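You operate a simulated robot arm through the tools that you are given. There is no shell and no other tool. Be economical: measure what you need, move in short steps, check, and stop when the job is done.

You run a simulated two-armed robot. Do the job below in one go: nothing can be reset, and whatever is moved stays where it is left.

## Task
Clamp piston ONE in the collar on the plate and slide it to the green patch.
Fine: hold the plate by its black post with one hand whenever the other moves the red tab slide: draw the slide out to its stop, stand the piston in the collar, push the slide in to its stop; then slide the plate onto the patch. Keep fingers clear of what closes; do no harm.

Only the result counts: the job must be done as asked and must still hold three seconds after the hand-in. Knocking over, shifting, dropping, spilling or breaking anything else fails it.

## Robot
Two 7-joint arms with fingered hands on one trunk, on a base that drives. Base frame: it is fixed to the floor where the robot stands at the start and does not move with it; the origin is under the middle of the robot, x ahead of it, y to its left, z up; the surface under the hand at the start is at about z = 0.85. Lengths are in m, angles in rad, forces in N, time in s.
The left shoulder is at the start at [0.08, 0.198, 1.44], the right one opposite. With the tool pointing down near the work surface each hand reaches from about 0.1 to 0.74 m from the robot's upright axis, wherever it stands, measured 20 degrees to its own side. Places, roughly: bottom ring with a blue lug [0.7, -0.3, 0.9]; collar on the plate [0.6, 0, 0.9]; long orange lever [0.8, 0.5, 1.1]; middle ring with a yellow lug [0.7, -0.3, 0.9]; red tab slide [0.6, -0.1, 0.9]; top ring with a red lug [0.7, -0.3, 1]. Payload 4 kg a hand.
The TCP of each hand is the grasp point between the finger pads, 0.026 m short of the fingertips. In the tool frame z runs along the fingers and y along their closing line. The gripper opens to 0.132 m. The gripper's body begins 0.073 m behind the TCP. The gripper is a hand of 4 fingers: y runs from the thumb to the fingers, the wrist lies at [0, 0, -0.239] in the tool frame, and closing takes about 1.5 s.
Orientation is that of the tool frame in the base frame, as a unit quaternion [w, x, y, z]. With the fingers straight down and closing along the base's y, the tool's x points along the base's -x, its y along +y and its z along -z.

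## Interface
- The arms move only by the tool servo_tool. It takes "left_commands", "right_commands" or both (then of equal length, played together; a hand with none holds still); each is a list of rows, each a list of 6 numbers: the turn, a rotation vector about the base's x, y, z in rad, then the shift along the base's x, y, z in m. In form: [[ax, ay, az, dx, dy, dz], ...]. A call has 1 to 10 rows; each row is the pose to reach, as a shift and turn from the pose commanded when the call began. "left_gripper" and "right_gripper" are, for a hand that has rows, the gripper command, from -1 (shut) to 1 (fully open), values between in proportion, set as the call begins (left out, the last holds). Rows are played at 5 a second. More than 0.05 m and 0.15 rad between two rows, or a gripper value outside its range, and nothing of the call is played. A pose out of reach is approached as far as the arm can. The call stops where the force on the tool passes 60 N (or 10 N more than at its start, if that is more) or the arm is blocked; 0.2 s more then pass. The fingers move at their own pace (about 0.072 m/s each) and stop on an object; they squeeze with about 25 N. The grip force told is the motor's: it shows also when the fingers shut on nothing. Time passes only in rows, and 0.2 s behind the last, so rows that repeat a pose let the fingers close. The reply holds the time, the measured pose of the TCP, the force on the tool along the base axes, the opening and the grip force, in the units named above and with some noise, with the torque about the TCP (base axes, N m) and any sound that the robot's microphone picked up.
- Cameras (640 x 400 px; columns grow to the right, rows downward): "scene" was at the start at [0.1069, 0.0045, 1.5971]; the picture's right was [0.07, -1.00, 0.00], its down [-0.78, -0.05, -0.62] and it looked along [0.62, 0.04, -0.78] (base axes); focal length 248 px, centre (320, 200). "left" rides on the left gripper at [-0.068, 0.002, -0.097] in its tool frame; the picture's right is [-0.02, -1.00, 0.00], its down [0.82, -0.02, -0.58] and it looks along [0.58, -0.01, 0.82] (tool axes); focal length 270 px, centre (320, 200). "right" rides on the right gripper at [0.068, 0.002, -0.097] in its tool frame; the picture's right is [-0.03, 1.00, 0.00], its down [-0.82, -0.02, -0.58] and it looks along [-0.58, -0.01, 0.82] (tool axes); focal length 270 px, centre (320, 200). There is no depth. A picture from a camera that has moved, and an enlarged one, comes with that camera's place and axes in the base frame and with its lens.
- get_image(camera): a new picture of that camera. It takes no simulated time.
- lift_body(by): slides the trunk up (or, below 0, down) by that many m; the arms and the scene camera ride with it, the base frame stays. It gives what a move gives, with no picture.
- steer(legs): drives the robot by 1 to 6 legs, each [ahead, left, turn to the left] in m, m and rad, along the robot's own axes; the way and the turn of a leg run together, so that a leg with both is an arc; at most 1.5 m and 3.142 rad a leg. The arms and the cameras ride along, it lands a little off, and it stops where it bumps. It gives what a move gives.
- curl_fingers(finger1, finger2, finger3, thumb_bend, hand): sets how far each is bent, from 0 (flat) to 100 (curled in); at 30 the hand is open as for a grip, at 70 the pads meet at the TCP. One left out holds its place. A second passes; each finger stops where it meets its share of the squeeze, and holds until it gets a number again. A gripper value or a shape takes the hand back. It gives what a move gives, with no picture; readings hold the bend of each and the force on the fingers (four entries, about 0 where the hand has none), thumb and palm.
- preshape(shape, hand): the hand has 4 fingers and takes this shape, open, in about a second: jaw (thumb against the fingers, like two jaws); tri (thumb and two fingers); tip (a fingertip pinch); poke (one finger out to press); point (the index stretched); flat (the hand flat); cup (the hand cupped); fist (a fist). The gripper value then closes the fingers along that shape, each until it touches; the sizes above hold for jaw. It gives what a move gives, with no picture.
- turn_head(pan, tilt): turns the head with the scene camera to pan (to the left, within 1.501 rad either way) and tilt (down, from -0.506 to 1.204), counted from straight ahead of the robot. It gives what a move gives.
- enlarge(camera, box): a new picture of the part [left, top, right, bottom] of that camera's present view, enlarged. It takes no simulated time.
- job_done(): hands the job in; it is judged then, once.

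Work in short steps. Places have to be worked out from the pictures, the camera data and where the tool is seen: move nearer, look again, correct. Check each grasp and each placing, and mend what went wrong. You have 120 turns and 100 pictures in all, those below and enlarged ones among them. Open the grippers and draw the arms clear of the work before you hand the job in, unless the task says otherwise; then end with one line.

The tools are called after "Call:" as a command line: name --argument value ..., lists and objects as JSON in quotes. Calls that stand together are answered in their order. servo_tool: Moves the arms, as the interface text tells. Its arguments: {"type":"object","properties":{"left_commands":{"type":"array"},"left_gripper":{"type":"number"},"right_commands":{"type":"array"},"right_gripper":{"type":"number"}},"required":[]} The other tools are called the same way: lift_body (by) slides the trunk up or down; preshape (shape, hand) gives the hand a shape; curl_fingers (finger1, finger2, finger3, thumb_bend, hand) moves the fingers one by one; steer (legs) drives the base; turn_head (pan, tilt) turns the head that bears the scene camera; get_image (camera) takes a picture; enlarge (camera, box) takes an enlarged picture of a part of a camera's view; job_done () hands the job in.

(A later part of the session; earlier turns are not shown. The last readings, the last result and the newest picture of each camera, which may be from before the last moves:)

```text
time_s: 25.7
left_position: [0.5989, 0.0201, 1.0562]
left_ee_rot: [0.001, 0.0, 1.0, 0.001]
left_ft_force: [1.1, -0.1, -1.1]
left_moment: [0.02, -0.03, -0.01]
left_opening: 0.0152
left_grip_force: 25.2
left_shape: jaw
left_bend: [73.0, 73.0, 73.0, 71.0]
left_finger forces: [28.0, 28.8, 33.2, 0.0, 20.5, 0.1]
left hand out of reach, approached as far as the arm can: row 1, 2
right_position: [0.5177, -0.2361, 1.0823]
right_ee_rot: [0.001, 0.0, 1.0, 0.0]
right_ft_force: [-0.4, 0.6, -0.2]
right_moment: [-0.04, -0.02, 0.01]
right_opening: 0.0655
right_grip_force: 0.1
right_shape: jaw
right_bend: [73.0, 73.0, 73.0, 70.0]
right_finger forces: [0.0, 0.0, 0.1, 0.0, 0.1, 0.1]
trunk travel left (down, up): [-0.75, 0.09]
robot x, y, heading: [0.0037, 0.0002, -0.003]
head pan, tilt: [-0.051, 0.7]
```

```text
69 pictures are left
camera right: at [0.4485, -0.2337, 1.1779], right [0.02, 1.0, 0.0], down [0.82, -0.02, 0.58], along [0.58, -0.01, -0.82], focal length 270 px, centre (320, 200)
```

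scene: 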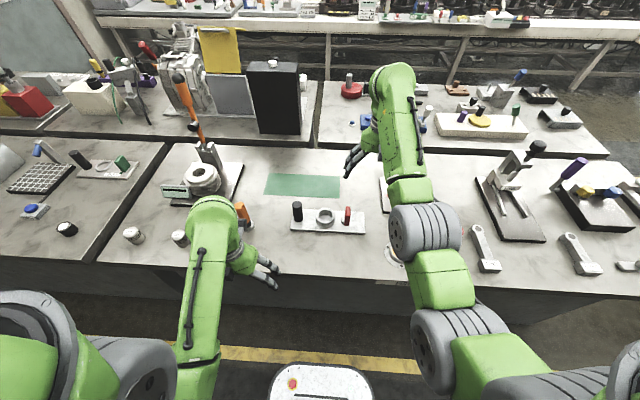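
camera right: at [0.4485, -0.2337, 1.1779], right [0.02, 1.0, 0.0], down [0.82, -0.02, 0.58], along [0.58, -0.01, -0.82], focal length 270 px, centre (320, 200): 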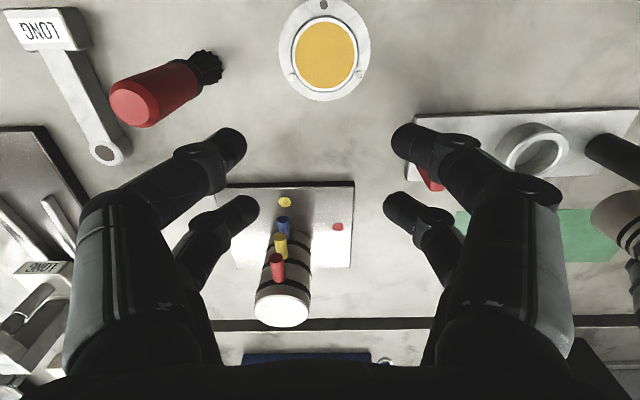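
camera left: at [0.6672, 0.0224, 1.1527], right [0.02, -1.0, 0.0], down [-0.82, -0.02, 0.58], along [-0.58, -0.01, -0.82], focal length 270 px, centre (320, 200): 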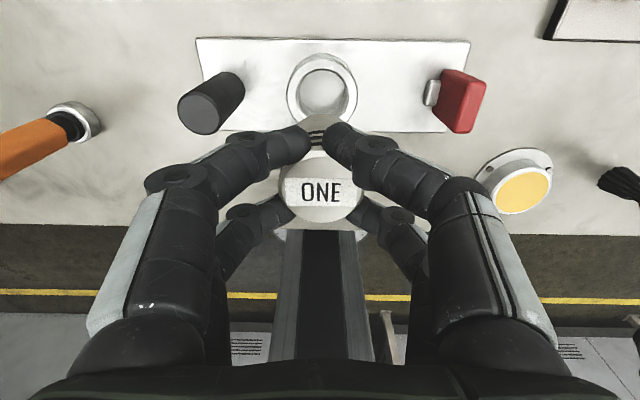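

I zoom to fix the collar's place relative to the piston.

Call:
enlarge --camera "left" --box '[240, 20, 400, 120]'

Call:
enlarge --camera "right" --box '[440, 80, 640, 205]'

```text
4.00 times, centred on (320, 70) of left
camera zoom: at [0.6672, 0.0224, 1.1527], right [0.02, -1.0, 0.0], down [-0.82, -0.02, 0.58], along [-0.58, -0.01, -0.82], focal length 1081 px, centre (320, 720)
```

zoom: 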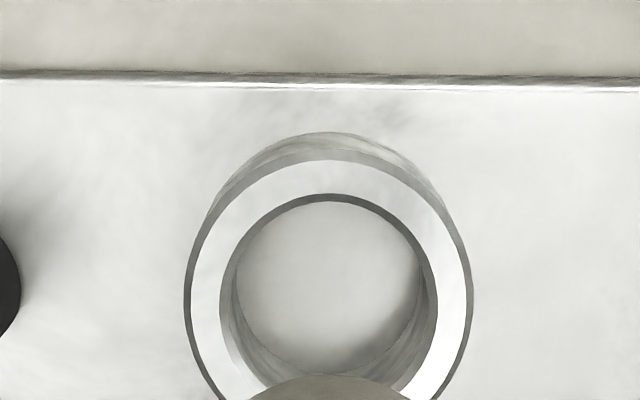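

```text
3.20 times, centred on (540, 142) of right
camera zoom: at [0.4485, -0.2337, 1.1779], right [0.02, 1.0, 0.0], down [0.82, -0.02, 0.58], along [0.58, -0.01, -0.82], focal length 865 px, centre (-384, 384)
```

zoom: 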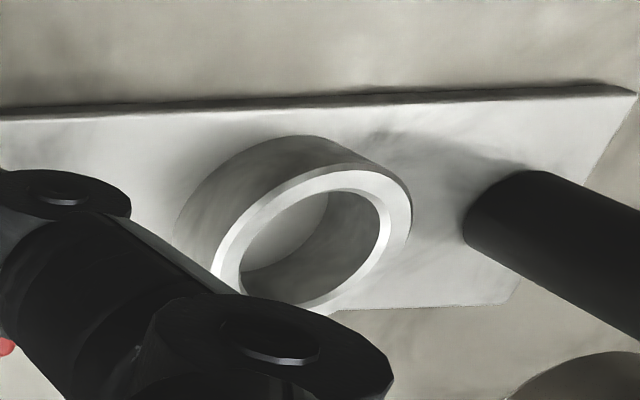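

Piston is within about 1–2 mm of the collar's axis. I correct by (+1, −1) mm and descend to just above the rim.

Call:
servo_tool --left_commands '[[0, 0, 0, 0.001, -0.001, -0.03], [0, 0, 0, 0.001, -0.001, -0.06], [0, 0, 0, 0.001, -0.001, -0.085], [0, 0, 0, 0.001, -0.001, -0.085]]'

Call:
get_image --camera "left"

Call:
enlarge --camera "right" --box '[440, 80, 640, 205]'

```text
time_s: 26.7
left_position: [0.6014, 0.0177, 0.9699]
left_ee_rot: [0.0, 0.001, 1.0, 0.001]
left_ft_force: [0.6, -1.0, -0.7]
left_moment: [0.01, -0.01, -0.02]
left_opening: 0.0151
left_grip_force: 24.9
left_shape: jaw
left_bend: [73.0, 73.0, 73.0, 72.0]
left_finger forces: [28.6, 29.1, 34.0, 0.1, 20.9, 0.1]
right_position: [0.5185, -0.2379, 1.0815]
right_ee_rot: [0.0, -0.001, 1.0, 0.001]
right_ft_force: [-0.5, -1.2, -0.9]
right_moment: [0.01, 0.0, 0.0]
right_opening: 0.0656
right_grip_force: 0.1
right_shape: jaw
right_bend: [73.0, 73.0, 73.0, 70.0]
right_finger forces: [0.0, 0.0, 0.1, 0.0, 0.0, 0.1]
trunk travel left (down, up): [-0.75, 0.09]
robot x, y, heading: [-0.0017, -0.0012, 0.005]
head pan, tilt: [-0.051, 0.7]
```

```text
66 pictures are left
camera left: at [0.6691, 0.021, 1.0676], right [0.02, -1.0, 0.0], down [-0.82, -0.02, 0.58], along [-0.58, -0.01, -0.82], focal length 270 px, centre (320, 200)
```

left: 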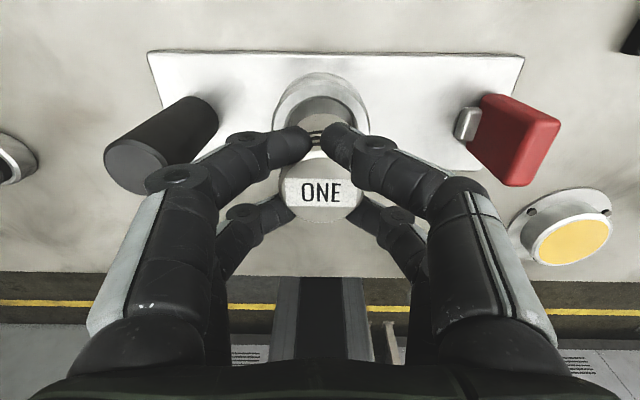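

```text
3.20 times, centred on (540, 142) of right
camera zoom: at [0.4489, -0.2341, 1.1777], right [0.03, 1.0, 0.0], down [0.82, -0.02, 0.58], along [0.58, -0.01, -0.82], focal length 865 px, centre (-384, 384)
```

zoom: 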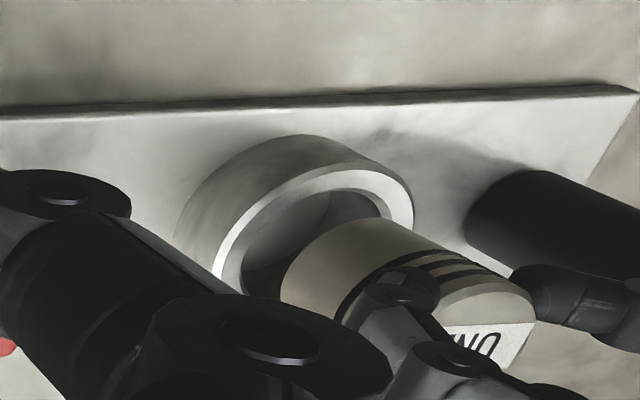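

I check alignment more closely in both views before inserting.

Call:
enlarge --camera "left" --box '[240, 60, 400, 160]'

Call:
turn_head --pan 0.0 --tilt 0.9

Call:
enlarge --camera "scene" --box '[240, 150, 400, 250]'

```text
4.00 times, centred on (320, 110) of left
camera zoom: at [0.6691, 0.021, 1.0676], right [0.02, -1.0, 0.0], down [-0.82, -0.02, 0.58], along [-0.58, -0.01, -0.82], focal length 1081 px, centre (320, 560)
```

zoom: 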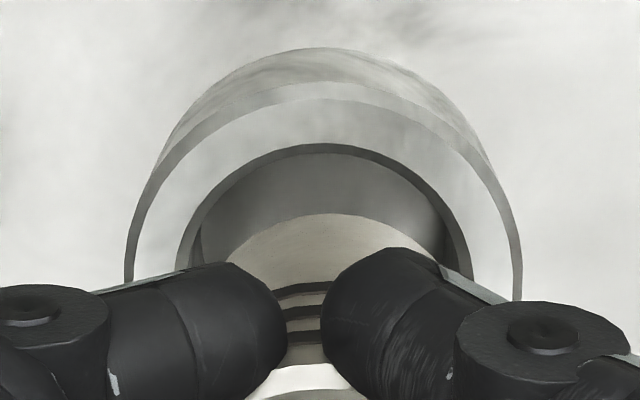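

```text
time_s: 27.5
left_position: [0.6015, 0.0192, 0.9699]
left_ee_rot: [0.001, 0.0, 1.0, 0.001]
left_ft_force: [-0.6, 0.3, -1.2]
left_moment: [0.0, -0.01, 0.01]
left_opening: 0.0151
left_grip_force: 25.0
left_shape: jaw
left_bend: [73.0, 73.0, 73.0, 72.0]
left_finger forces: [28.6, 29.1, 34.0, 0.1, 20.9, 0.1]
right_position: [0.5179, -0.2358, 1.0827]
right_ee_rot: [0.0, 0.0, 1.0, 0.0]
right_ft_force: [-1.0, -0.6, 0.1]
right_moment: [0.03, 0.0, 0.03]
right_opening: 0.0655
right_grip_force: 0.0
right_shape: jaw
right_bend: [73.0, 73.0, 73.0, 70.0]
right_finger forces: [0.0, 0.1, 0.0, 0.1, 0.1, 0.0]
trunk travel left (down, up): [-0.75, 0.09]
robot x, y, heading: [0.0018, 0.0012, -0.005]
head pan, tilt: [0.0, 0.901]
```

```text
4.00 times, centred on (320, 200) of scene
camera zoom: at [0.1072, -0.0007, 1.597], right [0.0, -1.0, 0.0], down [-0.78, 0.0, -0.62], along [0.62, 0.0, -0.78], focal length 992 px, centre (320, 200)
```

zoom: 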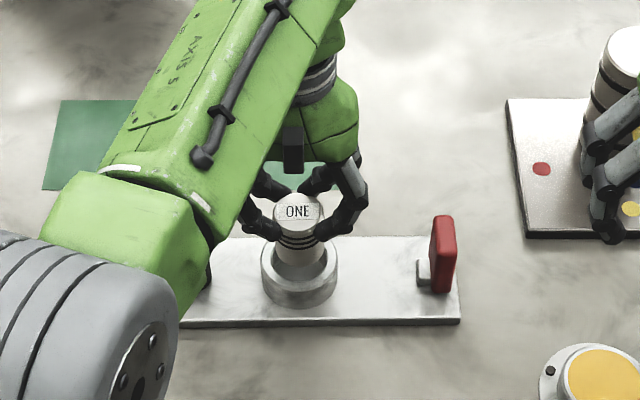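

Left and scene views show the piston centred on the bore with about 5 mm clearance around. I lower it slowly into the collar.

Call:
servo_tool --left_commands '[[0, 0, 0, 0, 0, -0.008], [0, 0, 0, 0, 0, -0.016], [0, 0, 0, 0, 0, -0.022], [0, 0, 0, 0, 0, -0.028], [0, 0, 0, 0, 0, -0.034], [0, 0, 0, 0, 0, -0.034]]'

Call:
enlarge --camera "scene" --box '[240, 150, 400, 250]'

Call:
get_image --camera "left"

```text
time_s: 28.9
left_position: [0.6017, 0.02, 0.9363]
left_ee_rot: [0.0, 0.001, 1.0, 0.002]
left_ft_force: [0.0, -0.5, -1.8]
left_moment: [0.02, -0.01, -0.04]
left_opening: 0.0148
left_grip_force: 25.3
left_shape: jaw
left_bend: [73.0, 73.0, 73.0, 72.0]
left_finger forces: [28.8, 29.2, 34.5, 0.0, 21.1, 0.1]
right_position: [0.517, -0.2365, 1.0828]
right_ee_rot: [0.0, 0.0, 1.0, 0.0]
right_ft_force: [-0.8, 0.5, -0.9]
right_moment: [0.0, 0.0, 0.01]
right_opening: 0.0654
right_grip_force: 0.1
right_shape: jaw
right_bend: [73.0, 73.0, 73.0, 70.0]
right_finger forces: [0.1, 0.0, 0.0, 0.0, 0.0, 0.1]
trunk travel left (down, up): [-0.75, 0.09]
robot x, y, heading: [0.0017, -0.0002, -0.004]
head pan, tilt: [0.0, 0.901]
```

```text
4.00 times, centred on (320, 200) of scene
camera zoom: at [0.1071, -0.0006, 1.5969], right [0.0, -1.0, 0.0], down [-0.78, 0.0, -0.62], along [0.62, 0.0, -0.78], focal length 992 px, centre (320, 200)
```

zoom: 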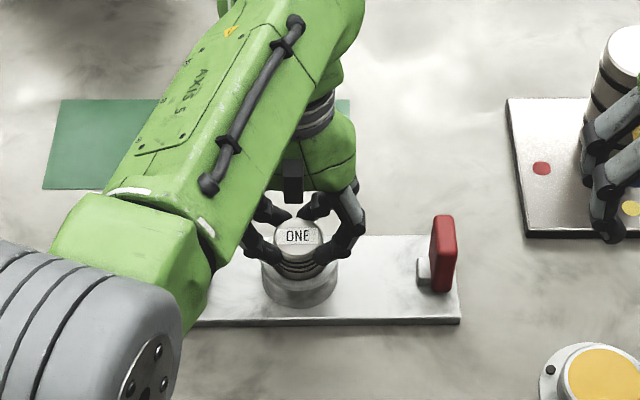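

```text
61 pictures are left
camera left: at [0.6685, 0.022, 1.034], right [0.02, -1.0, 0.0], down [-0.82, -0.02, 0.58], along [-0.58, -0.01, -0.82], focal length 270 px, centre (320, 200)
```

left: 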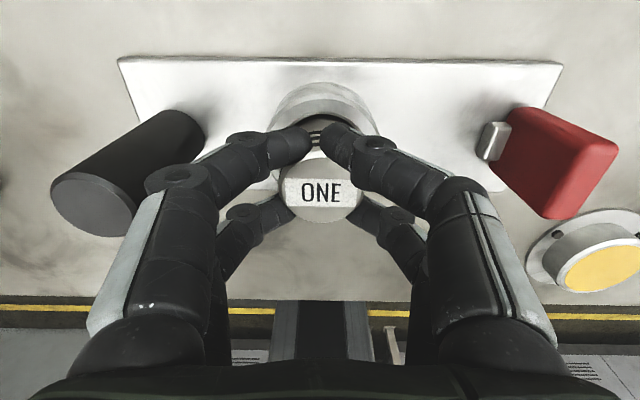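

The piston has entered freely. I lower on, slowly, until it rests on the plate.

Call:
servo_tool --left_commands '[[0, 0, 0, 0, 0, -0.003], [0, 0, 0, 0, 0, -0.006], [0, 0, 0, 0, 0, -0.009], [0, 0, 0, 0, 0, -0.011], [0, 0, 0, 0, 0, -0.013], [0, 0, 0, 0, 0, -0.013]]'

Call:
get_image --camera "left"

```text
time_s: 30.3
left_position: [0.6023, 0.0188, 0.9249]
left_ee_rot: [0.001, 0.0, 1.0, 0.001]
left_ft_force: [0.6, 0.2, 5.1]
left_moment: [0.08, 0.1, 0.01]
left_opening: 0.0147
left_grip_force: 25.3
left_shape: jaw
left_bend: [73.0, 73.0, 73.0, 72.0]
left_finger forces: [28.8, 28.8, 34.9, 0.0, 21.6, 0.1]
right_position: [0.5186, -0.237, 1.0826]
right_ee_rot: [0.001, 0.0, 1.0, 0.0]
right_ft_force: [-0.7, -0.9, 0.3]
right_moment: [-0.02, -0.01, 0.0]
right_opening: 0.0655
right_grip_force: 0.1
right_shape: jaw
right_bend: [73.0, 73.0, 73.0, 70.0]
right_finger forces: [0.0, 0.0, 0.0, 0.1, 0.0, 0.1]
trunk travel left (down, up): [-0.75, 0.09]
robot x, y, heading: [0.0028, 0.0023, 0.002]
head pan, tilt: [0.0, 0.901]
```

```text
60 pictures are left
camera left: at [0.6686, 0.0216, 1.0227], right [0.02, -1.0, 0.0], down [-0.82, -0.02, 0.57], along [-0.57, -0.01, -0.82], focal length 270 px, centre (320, 200)
```

left: 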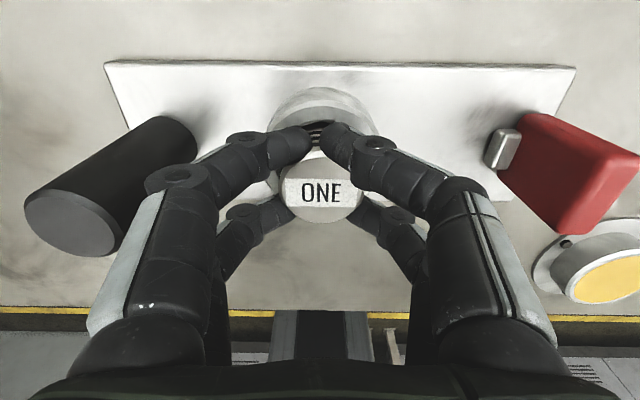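

Contact at 5 N: the piston stands on the plate. I open the left hand a little and lift straight up.

Call:
servo_tool --left_commands '[[0, 0, 0, 0, 0, 0.0005], [0, 0, 0, 0, 0, 0.0005], [0, 0, 0, 0, 0, 0.0005], [0, 0, 0, 0, 0, 0.02], [0, 0, 0, 0, 0, 0.05], [0, 0, 0, 0, 0, 0.09], [0, 0, 0, 0, 0, 0.13]]' --left_gripper -0.05

Call:
get_image --camera "left"

```text
time_s: 31.9
left_position: [0.6001, 0.0191, 1.0533]
left_ee_rot: [0.001, 0.0, 1.0, 0.0]
left_ft_force: [-0.8, 0.3, 0.3]
left_moment: [0.01, -0.02, -0.01]
left_opening: 0.062
left_grip_force: 0.2
left_shape: jaw
left_bend: [73.0, 73.0, 73.0, 70.0]
left_finger forces: [0.1, 0.0, 0.1, 0.0, 0.1, 0.0]
right_position: [0.5177, -0.237, 1.0836]
right_ee_rot: [0.001, 0.0, 1.0, -0.001]
right_ft_force: [0.2, -0.2, 0.5]
right_moment: [0.01, -0.01, 0.05]
right_opening: 0.0659
right_grip_force: 0.0
right_shape: jaw
right_bend: [73.0, 73.0, 73.0, 70.0]
right_finger forces: [0.1, 0.1, 0.1, 0.0, 0.0, 0.0]
trunk travel left (down, up): [-0.75, 0.09]
robot x, y, heading: [-0.003, -0.0006, 0.001]
head pan, tilt: [0.0, 0.901]
```

```text
59 pictures are left
camera left: at [0.6672, 0.0212, 1.151], right [0.02, -1.0, 0.0], down [-0.82, -0.02, 0.58], along [-0.58, -0.01, -0.82], focal length 270 px, centre (320, 200)
```

left: 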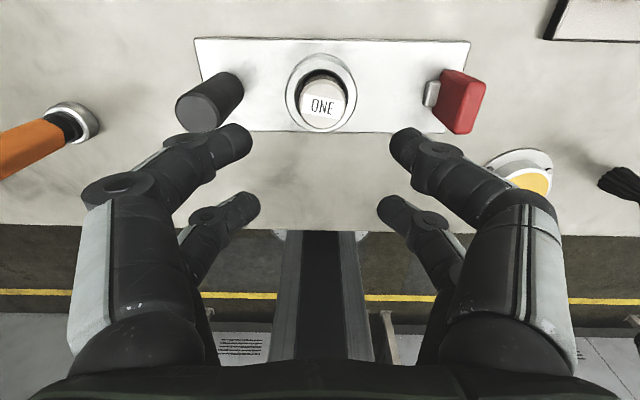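

Piston ONE stands upright in the collar. I move the left hand back over the post and lower to the earlier holding height.

Call:
servo_tool --left_commands '[[0, 0, 0, 0, 0.04, 0.006], [0, 0, 0, 0, 0.08, 0.006], [0, 0, 0, 0, 0.0935, 0.006], [0, 0, 0, 0, 0.0935, -0.03], [0, 0, 0, 0, 0.0935, -0.07], [0, 0, 0, 0, 0.0935, -0.11], [0, 0, 0, 0, 0.0935, -0.135], [0, 0, 0, 0, 0.0935, -0.135]]' --left_gripper 0.3

Call:
get_image --camera "left"

```text
time_s: 33.7
left_position: [0.5989, 0.1124, 0.9193]
left_ee_rot: [0.001, 0.001, 1.0, 0.001]
left_ft_force: [0.6, -0.3, -0.3]
left_moment: [0.01, 0.03, -0.02]
left_opening: 0.0854
left_grip_force: 0.0
left_shape: jaw
left_bend: [70.0, 70.0, 70.0, 65.0]
left_finger forces: [0.0, 0.0, 0.0, 0.0, 0.0, 0.1]
right_position: [0.5174, -0.2369, 1.0817]
right_ee_rot: [0.0, 0.0, 1.0, 0.0]
right_ft_force: [0.7, 0.3, -0.1]
right_moment: [-0.01, 0.01, -0.01]
right_opening: 0.0655
right_grip_force: 0.0
right_shape: jaw
right_bend: [73.0, 73.0, 73.0, 70.0]
right_finger forces: [0.0, 0.0, 0.0, 0.0, 0.0, 0.0]
trunk travel left (down, up): [-0.75, 0.09]
robot x, y, heading: [-0.0, 0.002, -0.005]
head pan, tilt: [0.0, 0.901]
```

```text
58 pictures are left
camera left: at [0.6674, 0.1152, 1.0162], right [0.02, -1.0, 0.0], down [-0.82, -0.02, 0.58], along [-0.58, -0.01, -0.82], focal length 270 px, centre (320, 200)
```

left: 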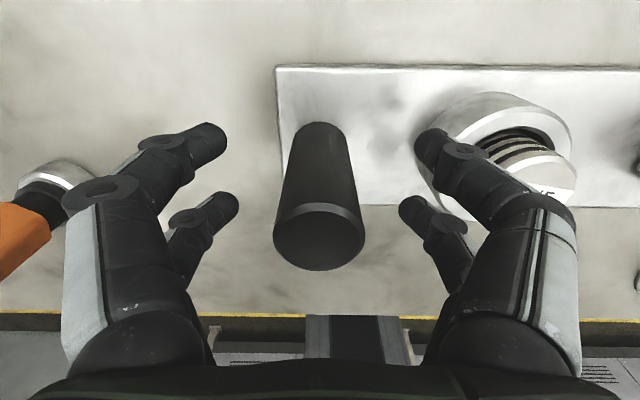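

The post is between the jaws. I close the left hand on it and meanwhile start turning the right hand 90° (fingers closed) so that its flat side can push the tab from outside.

Call:
servo_tool --left_commands '[[0, 0, 0, 0, 0, 0], [0, 0, 0, 0, 0, 0], [0, 0, 0, 0, 0, 0], [0, 0, 0, 0, 0, 0], [0, 0, 0, 0, 0, 0]]' --left_gripper -1

Call:
servo_tool --right_commands '[[0, 0, 0.14, 0.01, 0.005, 0], [0, 0, 0.28, 0.02, 0.01, 0], [0, 0, 0.42, 0.03, 0.015, 0], [0, 0, 0.56, 0.04, 0.02, 0], [0, 0, 0.7, 0.05, 0.025, 0], [0, 0, 0.84, 0.06, 0.03, 0], [0, 0, 0.98, 0.07, 0.035, 0], [0, 0, 1.12, 0.08, 0.04, 0], [0, 0, 1.26, 0.08, 0.04, 0], [0, 0, 1.4, 0.08, 0.04, 0]]' --right_gripper -1

Call:
get_image --camera "right"

Call:
get_image --camera "left"

```text
time_s: 34.9
left_position: [0.6003, 0.1121, 0.9185]
left_ee_rot: [0.0, 0.001, 1.0, 0.001]
left_ft_force: [0.1, 0.8, 0.2]
left_moment: [0.05, 0.08, -0.05]
left_opening: 0.0054
left_grip_force: 25.0
left_shape: jaw
left_bend: [71.0, 72.0, 72.0, 72.0]
left_finger forces: [24.3, 24.6, 27.1, 0.0, 18.3, 0.1]
right_position: [0.5179, -0.2374, 1.0828]
right_ee_rot: [0.0, 0.0, 1.0, -0.001]
right_ft_force: [0.6, -0.2, -0.6]
right_moment: [0.02, -0.02, 0.0]
right_opening: 0.0656
right_grip_force: 0.0
right_shape: jaw
right_bend: [73.0, 73.0, 73.0, 70.0]
right_finger forces: [0.0, 0.0, 0.0, 0.1, 0.0, 0.1]
trunk travel left (down, up): [-0.75, 0.09]
robot x, y, heading: [0.001, 0.002, -0.004]
head pan, tilt: [0.0, 0.901]
```

```text
time_s: 37.1
left_position: [0.5996, 0.1124, 0.9189]
left_ee_rot: [0.001, 0.0, 1.0, 0.0]
left_ft_force: [-1.1, -0.6, -0.4]
left_moment: [0.0, 0.1, -0.03]
left_opening: 0.0049
left_grip_force: 25.2
left_shape: jaw
left_bend: [71.0, 72.0, 72.0, 72.0]
left_finger forces: [25.4, 25.0, 27.7, 0.0, 18.7, 0.1]
right_position: [0.5986, -0.1968, 1.0825]
right_ee_rot: [0.0, -0.645, 0.764, 0.0]
right_ft_force: [0.5, -0.1, 0.3]
right_moment: [0.0, -0.02, 0.01]
right_opening: 0.0
right_grip_force: 25.3
right_shape: jaw
right_bend: [62.0, 63.0, 63.0, 70.0]
right_finger forces: [0.1, 0.1, 0.0, 0.0, 0.0, 0.0]
trunk travel left (down, up): [-0.75, 0.09]
robot x, y, heading: [-0.003, 0.0017, 0.004]
head pan, tilt: [0.0, 0.901]
```

```text
57 pictures are left
camera right: at [0.584, -0.2629, 1.1777], right [-0.98, 0.19, 0.0], down [0.16, 0.8, 0.58], along [0.11, 0.57, -0.82], focal length 270 px, centre (320, 200)
```

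right: 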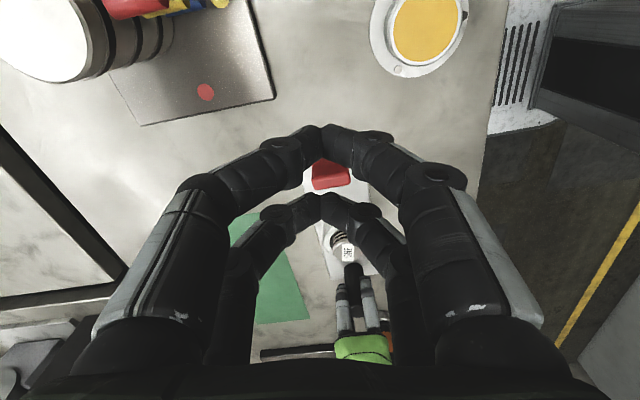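

```text
56 pictures are left
camera left: at [0.6677, 0.1152, 1.0162], right [0.02, -1.0, 0.0], down [-0.82, -0.02, 0.58], along [-0.58, -0.01, -0.82], focal length 270 px, centre (320, 200)
```

left: 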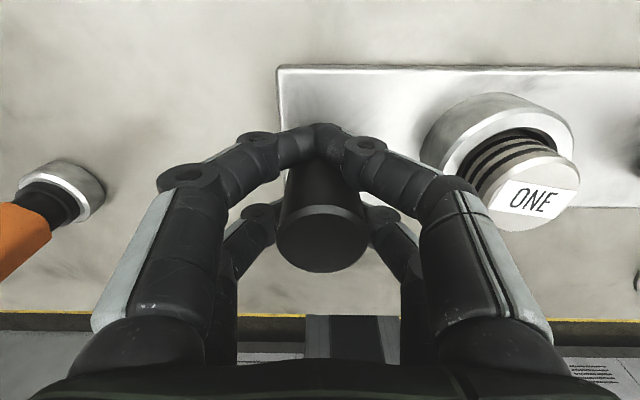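

The post is held, the piston upright. I finish the right turn and lower the closed hand just outside the tab.

Call:
servo_tool --right_commands '[[0, 0, 0.09, 0, 0.01, 0], [0, 0, 0.17, 0, 0.027, 0], [0, 0, 0.17, 0, 0.027, -0.04], [0, 0, 0.17, 0, 0.027, -0.08], [0, 0, 0.17, 0, 0.027, -0.12], [0, 0, 0.17, 0, 0.027, -0.15], [0, 0, 0.17, 0, 0.027, -0.15]]'

Call:
get_image --camera "right"

Call:
enlarge --camera "scene" --box '[260, 140, 460, 265]'

```text
time_s: 38.7
left_position: [0.6009, 0.1128, 0.9193]
left_ee_rot: [0.002, 0.001, 1.0, 0.001]
left_ft_force: [-0.4, -0.6, 0.6]
left_moment: [0.01, 0.07, 0.02]
left_opening: 0.0051
left_grip_force: 24.7
left_shape: jaw
left_bend: [71.0, 72.0, 72.0, 72.0]
left_finger forces: [26.8, 25.7, 28.1, 0.0, 19.0, 0.2]
right_position: [0.5969, -0.1702, 0.9322]
right_ee_rot: [0.0, -0.707, 0.707, 0.001]
right_ft_force: [-0.2, 0.1, -0.2]
right_moment: [0.0, 0.0, 0.05]
right_opening: 0.0001
right_grip_force: 25.1
right_shape: jaw
right_bend: [62.0, 63.0, 63.0, 70.0]
right_finger forces: [0.0, 0.1, 0.0, 0.0, 0.0, 0.0]
trunk travel left (down, up): [-0.75, 0.09]
robot x, y, heading: [-0.0016, -0.0032, 0.002]
head pan, tilt: [0.0, 0.901]
```

```text
55 pictures are left
camera right: at [0.5944, -0.2373, 1.0269], right [-1.0, 0.03, 0.0], down [0.02, 0.82, 0.58], along [0.01, 0.58, -0.82], focal length 270 px, centre (320, 200)
```

right: 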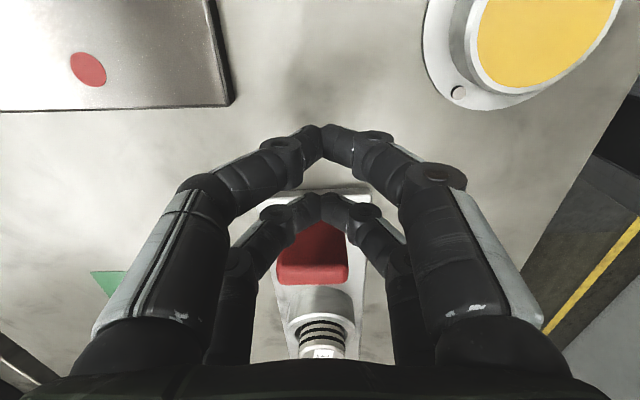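

```text
3.20 times, centred on (360, 202) of scene
camera zoom: at [0.1076, -0.0003, 1.5969], right [0.0, -1.0, 0.0], down [-0.78, 0.0, -0.62], along [0.62, 0.0, -0.78], focal length 793 px, centre (192, 192)
```

zoom: 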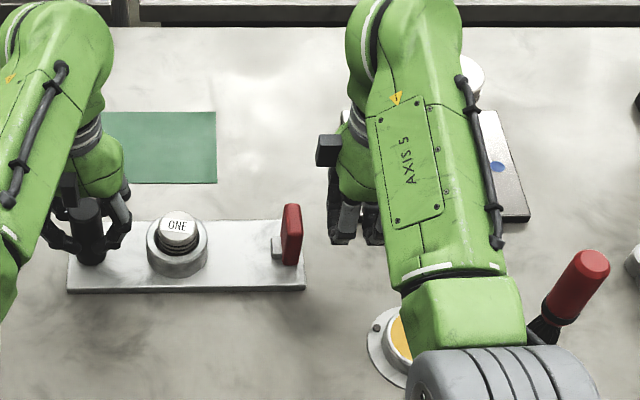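

The far finger pair is in line with the tab, just outside it. I go 28 mm lower and then push +y in small steps.

Call:
servo_tool --right_commands '[[0, 0, 0, 0.002, 0, -0.015], [0, 0, 0, 0.002, 0, -0.028], [0, 0, 0, 0.002, 0.006, -0.028], [0, 0, 0, 0.002, 0.012, -0.028], [0, 0, 0, 0.002, 0.018, -0.028], [0, 0, 0, 0.002, 0.024, -0.028], [0, 0, 0, 0.002, 0.03, -0.028], [0, 0, 0, 0.002, 0.036, -0.028]]'

Call:
get_image --camera "right"

Call:
enlarge --camera "scene" --box '[260, 140, 460, 265]'

```text
time_s: 40.5
left_position: [0.5994, 0.1124, 0.9191]
left_ee_rot: [0.0, -0.001, 1.0, 0.001]
left_ft_force: [-0.8, 5.1, 0.2]
left_moment: [0.16, 0.05, 0.0]
left_opening: 0.0047
left_grip_force: 24.8
left_shape: jaw
left_bend: [71.0, 72.0, 72.0, 72.0]
left_finger forces: [28.5, 27.8, 27.1, 0.0, 19.0, 0.0]
right_position: [0.6, -0.134, 0.9041]
right_ee_rot: [0.0, -0.707, 0.707, 0.0]
right_ft_force: [0.2, -4.6, 1.1]
right_moment: [0.03, -0.02, 0.01]
right_opening: 0.0
right_grip_force: 25.1
right_shape: jaw
right_bend: [62.0, 63.0, 63.0, 70.0]
right_finger forces: [0.1, 1.7, 1.9, 0.1, 0.0, 0.1]
trunk travel left (down, up): [-0.75, 0.09]
robot x, y, heading: [0.0004, -0.0005, 0.001]
head pan, tilt: [0.0, 0.901]
```

```text
53 pictures are left
camera right: at [0.5974, -0.2012, 0.9998], right [-1.0, 0.03, 0.0], down [0.02, 0.82, 0.58], along [0.01, 0.58, -0.82], focal length 270 px, centre (320, 200)
```

right: 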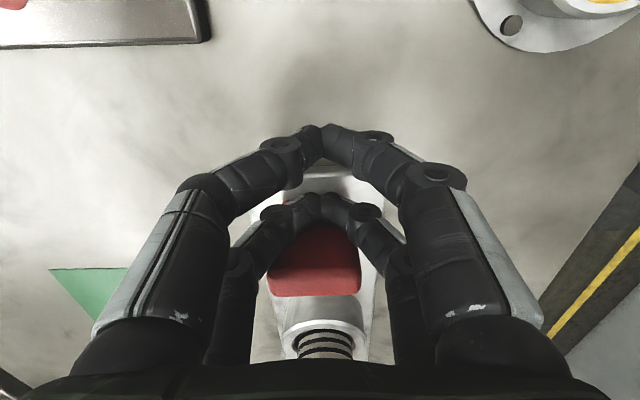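

```text
3.20 times, centred on (360, 202) of scene
camera zoom: at [0.1076, 0.0, 1.5969], right [0.0, -1.0, 0.0], down [-0.78, 0.0, -0.62], along [0.62, 0.0, -0.78], focal length 793 px, centre (192, 192)
```

zoom: 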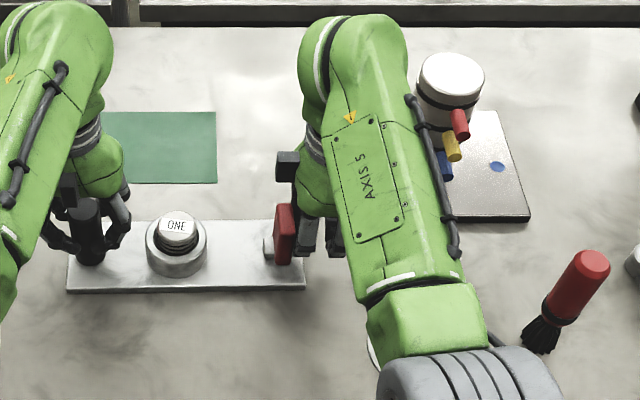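

The slide moves in with about 5 N. I continue pushing.

Call:
servo_tool --right_commands '[[0, 0, 0, 0, 0.005, 0], [0, 0, 0, 0, 0.01, 0], [0, 0, 0, 0, 0.015, 0], [0, 0, 0, 0, 0.02, 0], [0, 0, 0, 0, 0.025, 0], [0, 0, 0, 0, 0.03, 0], [0, 0, 0, 0, 0.035, 0], [0, 0, 0, 0, 0.04, 0]]'

Call:
enlarge --camera "scene" --box '[260, 140, 460, 265]'

```text
time_s: 42.3
left_position: [0.5997, 0.1123, 0.9182]
left_ee_rot: [0.001, 0.001, 1.0, 0.001]
left_ft_force: [0.5, 4.6, 1.1]
left_moment: [0.17, 0.06, 0.01]
left_opening: 0.005
left_grip_force: 24.5
left_shape: jaw
left_bend: [71.0, 72.0, 72.0, 72.0]
left_finger forces: [29.0, 28.1, 26.9, 0.0, 18.9, 0.1]
right_position: [0.5993, -0.0938, 0.9047]
right_ee_rot: [0.0, 0.707, -0.707, 0.0]
right_ft_force: [-1.2, -3.4, 1.8]
right_moment: [0.04, -0.01, 0.04]
right_opening: 0.0003
right_grip_force: 24.8
right_shape: jaw
right_bend: [62.0, 63.0, 63.0, 70.0]
right_finger forces: [0.0, 1.7, 1.8, 0.1, 0.0, 0.0]
trunk travel left (down, up): [-0.75, 0.09]
robot x, y, heading: [0.0027, -0.0027, -0.004]
head pan, tilt: [0.0, 0.901]
```

```text
3.20 times, centred on (360, 202) of scene
camera zoom: at [0.1073, 0.0, 1.5969], right [0.0, -1.0, 0.0], down [-0.78, 0.0, -0.62], along [0.62, 0.0, -0.78], focal length 793 px, centre (192, 192)
```

zoom: 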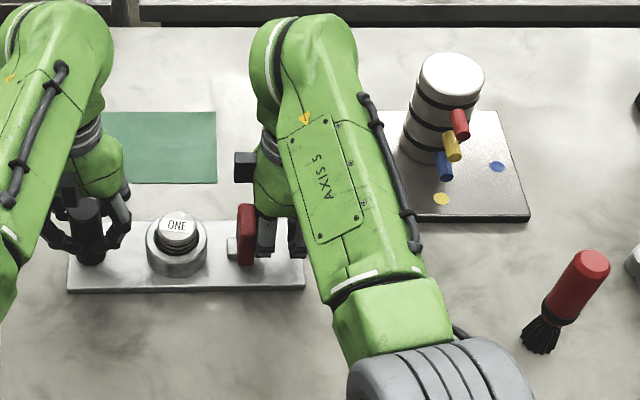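

Going smoothly; the bolt's tip is about 20 mm from the collar. I push on in smaller steps.

Call:
servo_tool --right_commands '[[0, 0, 0, 0, 0.003, 0], [0, 0, 0, 0, 0.006, 0], [0, 0, 0, 0, 0.009, 0], [0, 0, 0, 0, 0.012, 0], [0, 0, 0, 0, 0.015, 0], [0, 0, 0, 0, 0.018, 0]]'

Call:
enlarge --camera "scene" --box '[260, 140, 460, 265]'

```text
time_s: 43.7
left_position: [0.5998, 0.1154, 0.9179]
left_ee_rot: [0.001, 0.0, 1.0, 0.006]
left_ft_force: [0.8, 37.9, 0.3]
left_moment: [0.92, -0.03, 0.12]
left_opening: 0.0027
left_grip_force: 25.2
left_shape: jaw
left_bend: [71.0, 71.0, 71.0, 74.0]
left_finger forces: [36.4, 39.5, 20.1, 0.0, 13.7, 0.0]
right_position: [0.5992, -0.0787, 0.9031]
right_ee_rot: [-0.001, -0.706, 0.708, -0.003]
right_ft_force: [-0.4, -39.5, 4.1]
right_moment: [-0.1, 0.02, -0.06]
right_opening: 0.0
right_grip_force: 25.1
right_shape: jaw
right_bend: [62.0, 63.0, 63.0, 70.0]
right_finger forces: [0.0, 13.8, 13.6, 0.0, 0.0, 0.0]
trunk travel left (down, up): [-0.75, 0.09]
robot x, y, heading: [-0.0014, 0.0022, 0.004]
head pan, tilt: [0.0, 0.901]
```

```text
3.20 times, centred on (360, 202) of scene
camera zoom: at [0.1069, -0.0007, 1.597], right [0.0, -1.0, 0.0], down [-0.78, 0.0, -0.62], along [0.62, 0.0, -0.78], focal length 793 px, centre (192, 192)
```

zoom: 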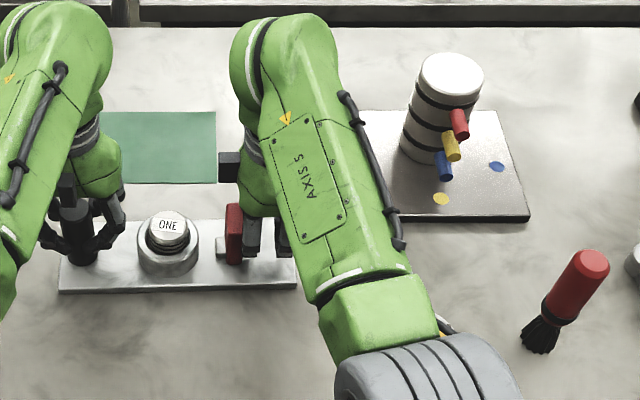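

Force rose sharply to 39 N and the slide stopped; the plate gave about 1 cm with the left fingers. I back the right hand off a little and look.

Call:
servo_tool --right_commands '[[0, 0, 0, 0, -0.01, 0], [0, 0, 0, 0, -0.02, 0], [0, 0, 0, 0, -0.03, 0.02], [0, 0, 0, 0, -0.04, 0.06]]'

Call:
enlarge --camera "scene" --box '[260, 160, 400, 248]'

Call:
get_image --camera "left"

Call:
get_image --camera "right"

```text
time_s: 44.7
left_position: [0.6, 0.111, 0.9197]
left_ee_rot: [0.001, 0.001, 1.0, 0.0]
left_ft_force: [0.4, -0.3, -0.6]
left_moment: [-0.05, 0.06, -0.01]
left_opening: 0.0034
left_grip_force: 25.2
left_shape: jaw
left_bend: [71.0, 71.0, 71.0, 74.0]
left_finger forces: [33.6, 29.5, 29.9, 0.0, 21.6, 0.1]
right_position: [0.6, -0.1142, 0.9647]
right_ee_rot: [-0.001, 0.707, -0.707, -0.001]
right_ft_force: [-0.1, 1.4, 0.5]
right_moment: [0.02, 0.0, 0.0]
right_opening: 0.0
right_grip_force: 24.9
right_shape: jaw
right_bend: [62.0, 63.0, 63.0, 70.0]
right_finger forces: [0.1, 0.0, 0.1, 0.1, 0.0, 0.0]
trunk travel left (down, up): [-0.75, 0.09]
robot x, y, heading: [0.0031, 0.0016, 0.002]
head pan, tilt: [0.0, 0.901]
```

```text
4.55 times, centred on (330, 204) of scene
camera zoom: at [0.107, -0.0005, 1.5969], right [0.0, -1.0, 0.0], down [-0.78, 0.0, -0.62], along [0.62, 0.0, -0.78], focal length 1127 px, centre (274, 182)
```

zoom: 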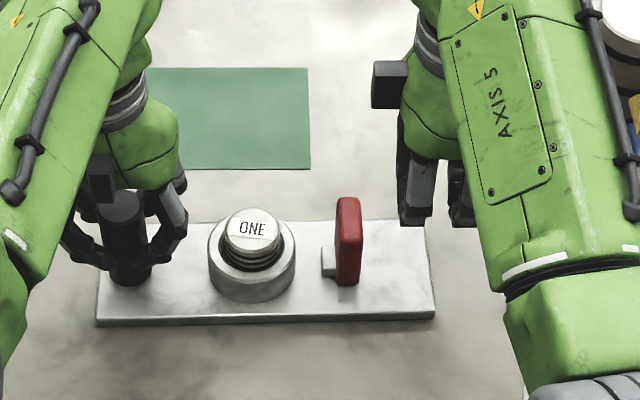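

```text
48 pictures are left
camera left: at [0.6675, 0.1144, 1.0165], right [0.02, -1.0, 0.0], down [-0.82, -0.02, 0.58], along [-0.58, -0.01, -0.82], focal length 270 px, centre (320, 200)
```

left: 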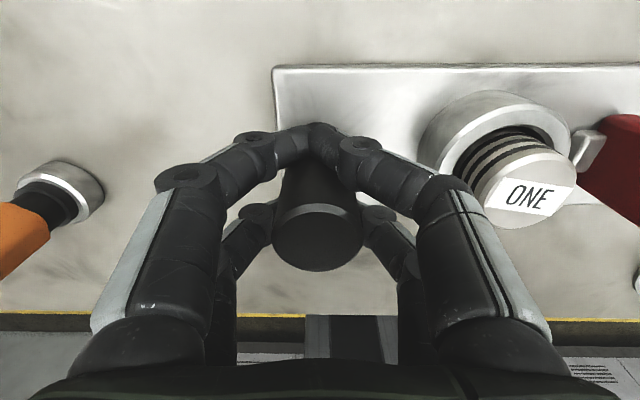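

```text
47 pictures are left
camera right: at [0.5971, -0.1826, 1.0602], right [-1.0, 0.03, 0.0], down [0.02, 0.81, 0.58], along [0.01, 0.58, -0.82], focal length 270 px, centre (320, 200)
```

right: 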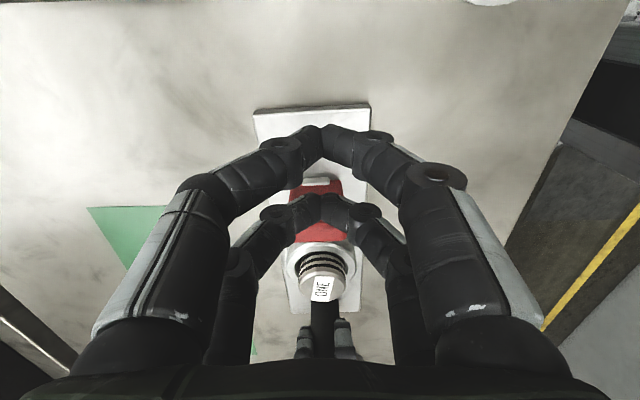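

I zoom in on the bolt and collar to judge whether the slide is fully in.

Call:
enlarge --camera "left" --box '[400, 60, 640, 210]'

Call:
enlarge --camera "right" --box '[230, 90, 410, 320]'

```text
2.67 times, centred on (520, 135) of left
camera zoom: at [0.6675, 0.1144, 1.0165], right [0.02, -1.0, 0.0], down [-0.82, -0.02, 0.58], along [-0.58, -0.01, -0.82], focal length 721 px, centre (-213, 373)
```

zoom: 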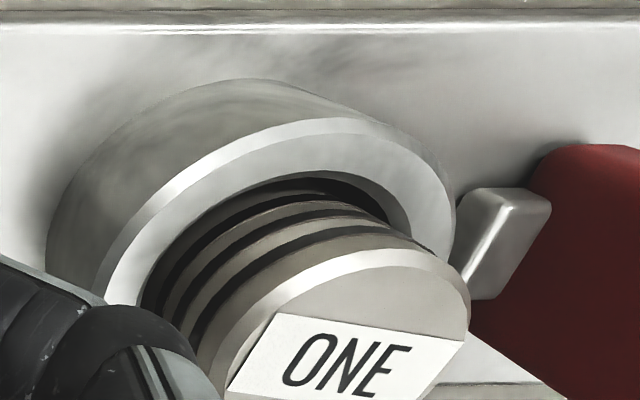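

```text
1.74 times, centred on (320, 205) of right
camera zoom: at [0.5971, -0.1826, 1.0602], right [-1.0, 0.03, 0.0], down [0.02, 0.81, 0.58], along [0.01, 0.58, -0.82], focal length 470 px, centre (320, 191)
```

zoom: 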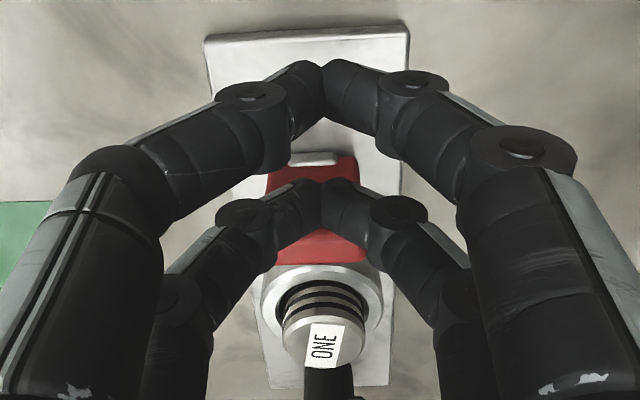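

The bolt tip is still ~20 mm from the collar wall, but the slide resisted hard. I repeat the push gently to learn whether it is truly at its stop.

Call:
servo_tool --right_commands '[[0, 0, 0, 0, -0.004, -0.03], [0, 0, 0, 0, -0.004, -0.06], [0, 0, 0, 0, 0.008, -0.06], [0, 0, 0, 0, 0.016, -0.06], [0, 0, 0, 0, 0.022, -0.06], [0, 0, 0, 0, 0.026, -0.06], [0, 0, 0, 0, 0.028, -0.06]]'

Call:
servo_tool --right_commands '[[0, 0, 0, 0, 0.001, 0], [0, 0, 0, 0, 0.002, 0], [0, 0, 0, 0, 0.003, 0], [0, 0, 0, 0, 0.004, 0]]'

Call:
enlarge --camera "scene" --box '[260, 160, 400, 248]'

```text
time_s: 46.3
left_position: [0.6006, 0.1122, 0.9179]
left_ee_rot: [0.001, 0.0, 1.0, 0.002]
left_ft_force: [-0.6, 7.3, -0.1]
left_moment: [0.17, 0.0, -0.02]
left_opening: 0.0031
left_grip_force: 25.1
left_shape: jaw
left_bend: [71.0, 71.0, 71.0, 74.0]
left_finger forces: [35.1, 31.7, 28.0, 0.1, 20.9, 0.0]
right_position: [0.6008, -0.0893, 0.9028]
right_ee_rot: [0.0, -0.707, 0.708, 0.0]
right_ft_force: [-0.3, -7.2, 0.4]
right_moment: [0.0, -0.01, 0.0]
right_opening: 0.0
right_grip_force: 24.9
right_shape: jaw
right_bend: [62.0, 63.0, 63.0, 70.0]
right_finger forces: [0.1, 2.3, 2.8, 0.1, 0.0, 0.0]
trunk travel left (down, up): [-0.75, 0.09]
robot x, y, heading: [0.001, 0.0004, 0.004]
head pan, tilt: [0.0, 0.901]
```

```text
time_s: 47.3
left_position: [0.6005, 0.1133, 0.9186]
left_ee_rot: [-0.001, 0.001, 1.0, 0.002]
left_ft_force: [0.5, 21.8, -0.2]
left_moment: [0.57, 0.04, 0.02]
left_opening: 0.0029
left_grip_force: 24.9
left_shape: jaw
left_bend: [71.0, 71.0, 71.0, 74.0]
left_finger forces: [37.8, 36.8, 24.6, 0.0, 17.9, 0.0]
right_position: [0.6004, -0.0849, 0.9045]
right_ee_rot: [-0.001, -0.706, 0.708, 0.0]
right_ft_force: [1.0, -24.1, 0.8]
right_moment: [-0.19, 0.0, -0.13]
right_opening: 0.0
right_grip_force: 25.4
right_shape: jaw
right_bend: [62.0, 63.0, 63.0, 70.0]
right_finger forces: [0.0, 5.1, 9.9, 0.0, 0.1, 0.0]
trunk travel left (down, up): [-0.75, 0.09]
robot x, y, heading: [-0.001, -0.0006, -0.003]
head pan, tilt: [0.0, 0.901]
```

```text
4.55 times, centred on (330, 204) of scene
camera zoom: at [0.1072, -0.0009, 1.5969], right [0.0, -1.0, 0.0], down [-0.78, 0.0, -0.62], along [0.62, 0.0, -0.78], focal length 1127 px, centre (274, 182)
```

zoom: 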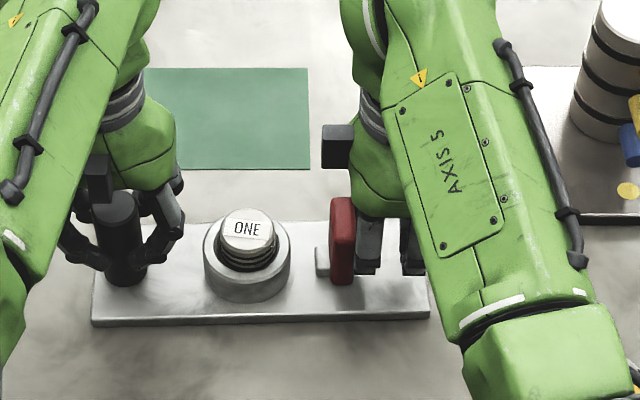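

The tab stops at the same place relative to the plate (87 px from its end both times), so the slide is at its inner stop. I draw the right hand off and up.

Call:
servo_tool --right_commands '[[0, 0, 0, 0, -0.01, 0], [0, 0, 0, 0, -0.03, 0], [0, 0, 0, 0, -0.05, 0.02], [0, 0, 0, 0, -0.06, 0.06], [0, 0, 0, 0, -0.06, 0.1], [0, 0, 0, 0, -0.06, 0.14], [0, 0, 0, -0.02, -0.06, 0.17], [0, 0, 0, -0.05, -0.06, 0.175]]'

Call:
servo_tool --left_commands '[[0, 0, 0, 0, 0, 0], [0, 0, 0, 0, 0, 0], [0, 0, 0, 0, 0, 0], [0, 0, 0, 0, 0, 0.04], [0, 0, 0, 0, 0, 0.08], [0, 0, 0, 0, 0, 0.12], [0, 0, 0, 0, 0, 0.14]]' --left_gripper 0.3

Call:
get_image --camera "left"

```text
time_s: 49.1
left_position: [0.5992, 0.1124, 0.9188]
left_ee_rot: [0.002, 0.0, 1.0, 0.002]
left_ft_force: [-0.2, -0.2, -0.3]
left_moment: [0.06, 0.04, 0.05]
left_opening: 0.0028
left_grip_force: 25.1
left_shape: jaw
left_bend: [71.0, 71.0, 71.0, 74.0]
left_finger forces: [36.8, 31.1, 30.0, 0.0, 22.2, 0.0]
right_position: [0.5472, -0.1437, 1.0803]
right_ee_rot: [0.0, -0.707, 0.707, 0.001]
right_ft_force: [-0.6, -0.3, 0.4]
right_moment: [-0.07, 0.01, -0.03]
right_opening: 0.0002
right_grip_force: 24.7
right_shape: jaw
right_bend: [62.0, 63.0, 63.0, 70.0]
right_finger forces: [0.0, 0.0, 0.1, 0.0, 0.1, 0.0]
trunk travel left (down, up): [-0.75, 0.09]
robot x, y, heading: [-0.0041, 0.0008, 0.001]
head pan, tilt: [0.0, 0.901]
```

```text
time_s: 50.7
left_position: [0.6023, 0.1133, 1.0613]
left_ee_rot: [0.001, 0.001, 1.0, 0.001]
left_ft_force: [-0.8, -0.6, 0.1]
left_moment: [-0.01, -0.02, 0.0]
left_opening: 0.0856
left_grip_force: 0.0
left_shape: jaw
left_bend: [70.0, 70.0, 70.0, 64.0]
left_finger forces: [0.0, 0.0, 0.0, 0.0, 0.0, 0.0]
right_position: [0.5484, -0.1442, 1.0794]
right_ee_rot: [0.0, -0.707, 0.708, 0.001]
right_ft_force: [1.0, -0.9, -0.5]
right_moment: [0.0, 0.03, -0.01]
right_opening: 0.0
right_grip_force: 25.5
right_shape: jaw
right_bend: [62.0, 63.0, 63.0, 70.0]
right_finger forces: [0.0, 0.0, 0.0, 0.0, 0.1, 0.0]
trunk travel left (down, up): [-0.75, 0.09]
robot x, y, heading: [-0.0021, 0.0, -0.002]
head pan, tilt: [0.0, 0.901]
```

```text
43 pictures are left
camera left: at [0.6691, 0.1153, 1.158], right [0.02, -1.0, 0.0], down [-0.82, -0.02, 0.58], along [-0.58, -0.01, -0.82], focal length 270 px, centre (320, 200)
```

left: 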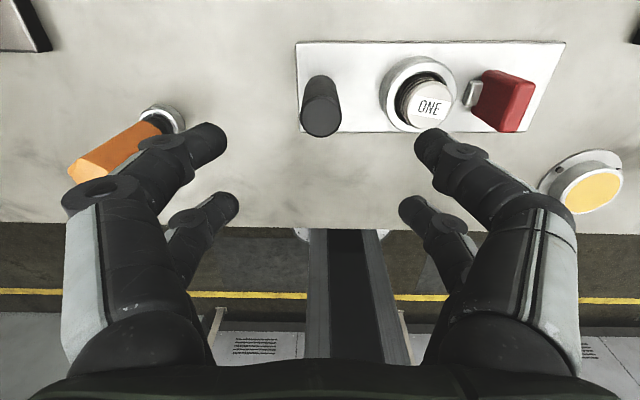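

The slide sits in as wanted, the piston upright. The patch lies at the edge of reach, so with both hands raised I drive 0.10 m ahead.

Call:
steer --legs '[[0.1, 0, 0]]'

Call:
get_image --camera "scene"

```text
time_s: 51.8
left_position: [0.6948, 0.1117, 1.063]
left_ee_rot: [0.005, 0.001, 1.0, 0.001]
left_ft_force: [0.2, -0.2, 0.1]
left_moment: [-0.01, -0.03, 0.03]
left_opening: 0.0856
left_grip_force: 0.1
left_shape: jaw
left_bend: [70.0, 70.0, 70.0, 64.0]
left_finger forces: [0.1, 0.1, 0.0, 0.0, 0.0, 0.0]
right_position: [0.6418, -0.1442, 1.0829]
right_ee_rot: [-0.003, 0.708, -0.707, 0.002]
right_ft_force: [-0.2, 0.6, 0.3]
right_moment: [0.01, -0.08, 0.0]
right_opening: 0.0
right_grip_force: 25.0
right_shape: jaw
right_bend: [62.0, 63.0, 63.0, 70.0]
right_finger forces: [0.1, 0.1, 0.0, 0.0, 0.1, 0.0]
trunk travel left (down, up): [-0.75, 0.09]
robot x, y, heading: [0.0981, -0.0009, 0.004]
head pan, tilt: [0.0, 0.901]
```

```text
42 pictures are left
camera scene: at [0.1968, -0.0007, 1.5977], right [0.0, -1.0, 0.0], down [-0.78, 0.0, -0.63], along [0.63, 0.0, -0.78], focal length 248 px, centre (320, 200)
```

scene: 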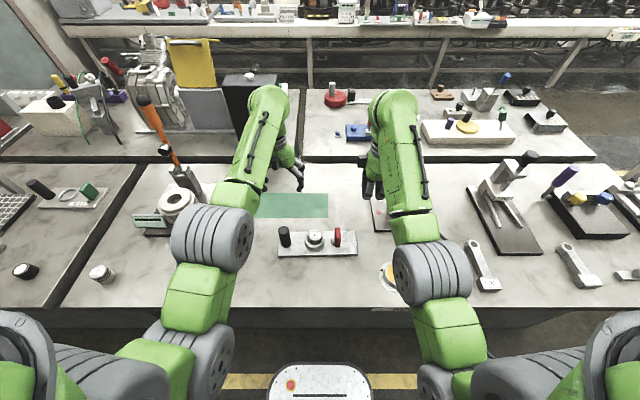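

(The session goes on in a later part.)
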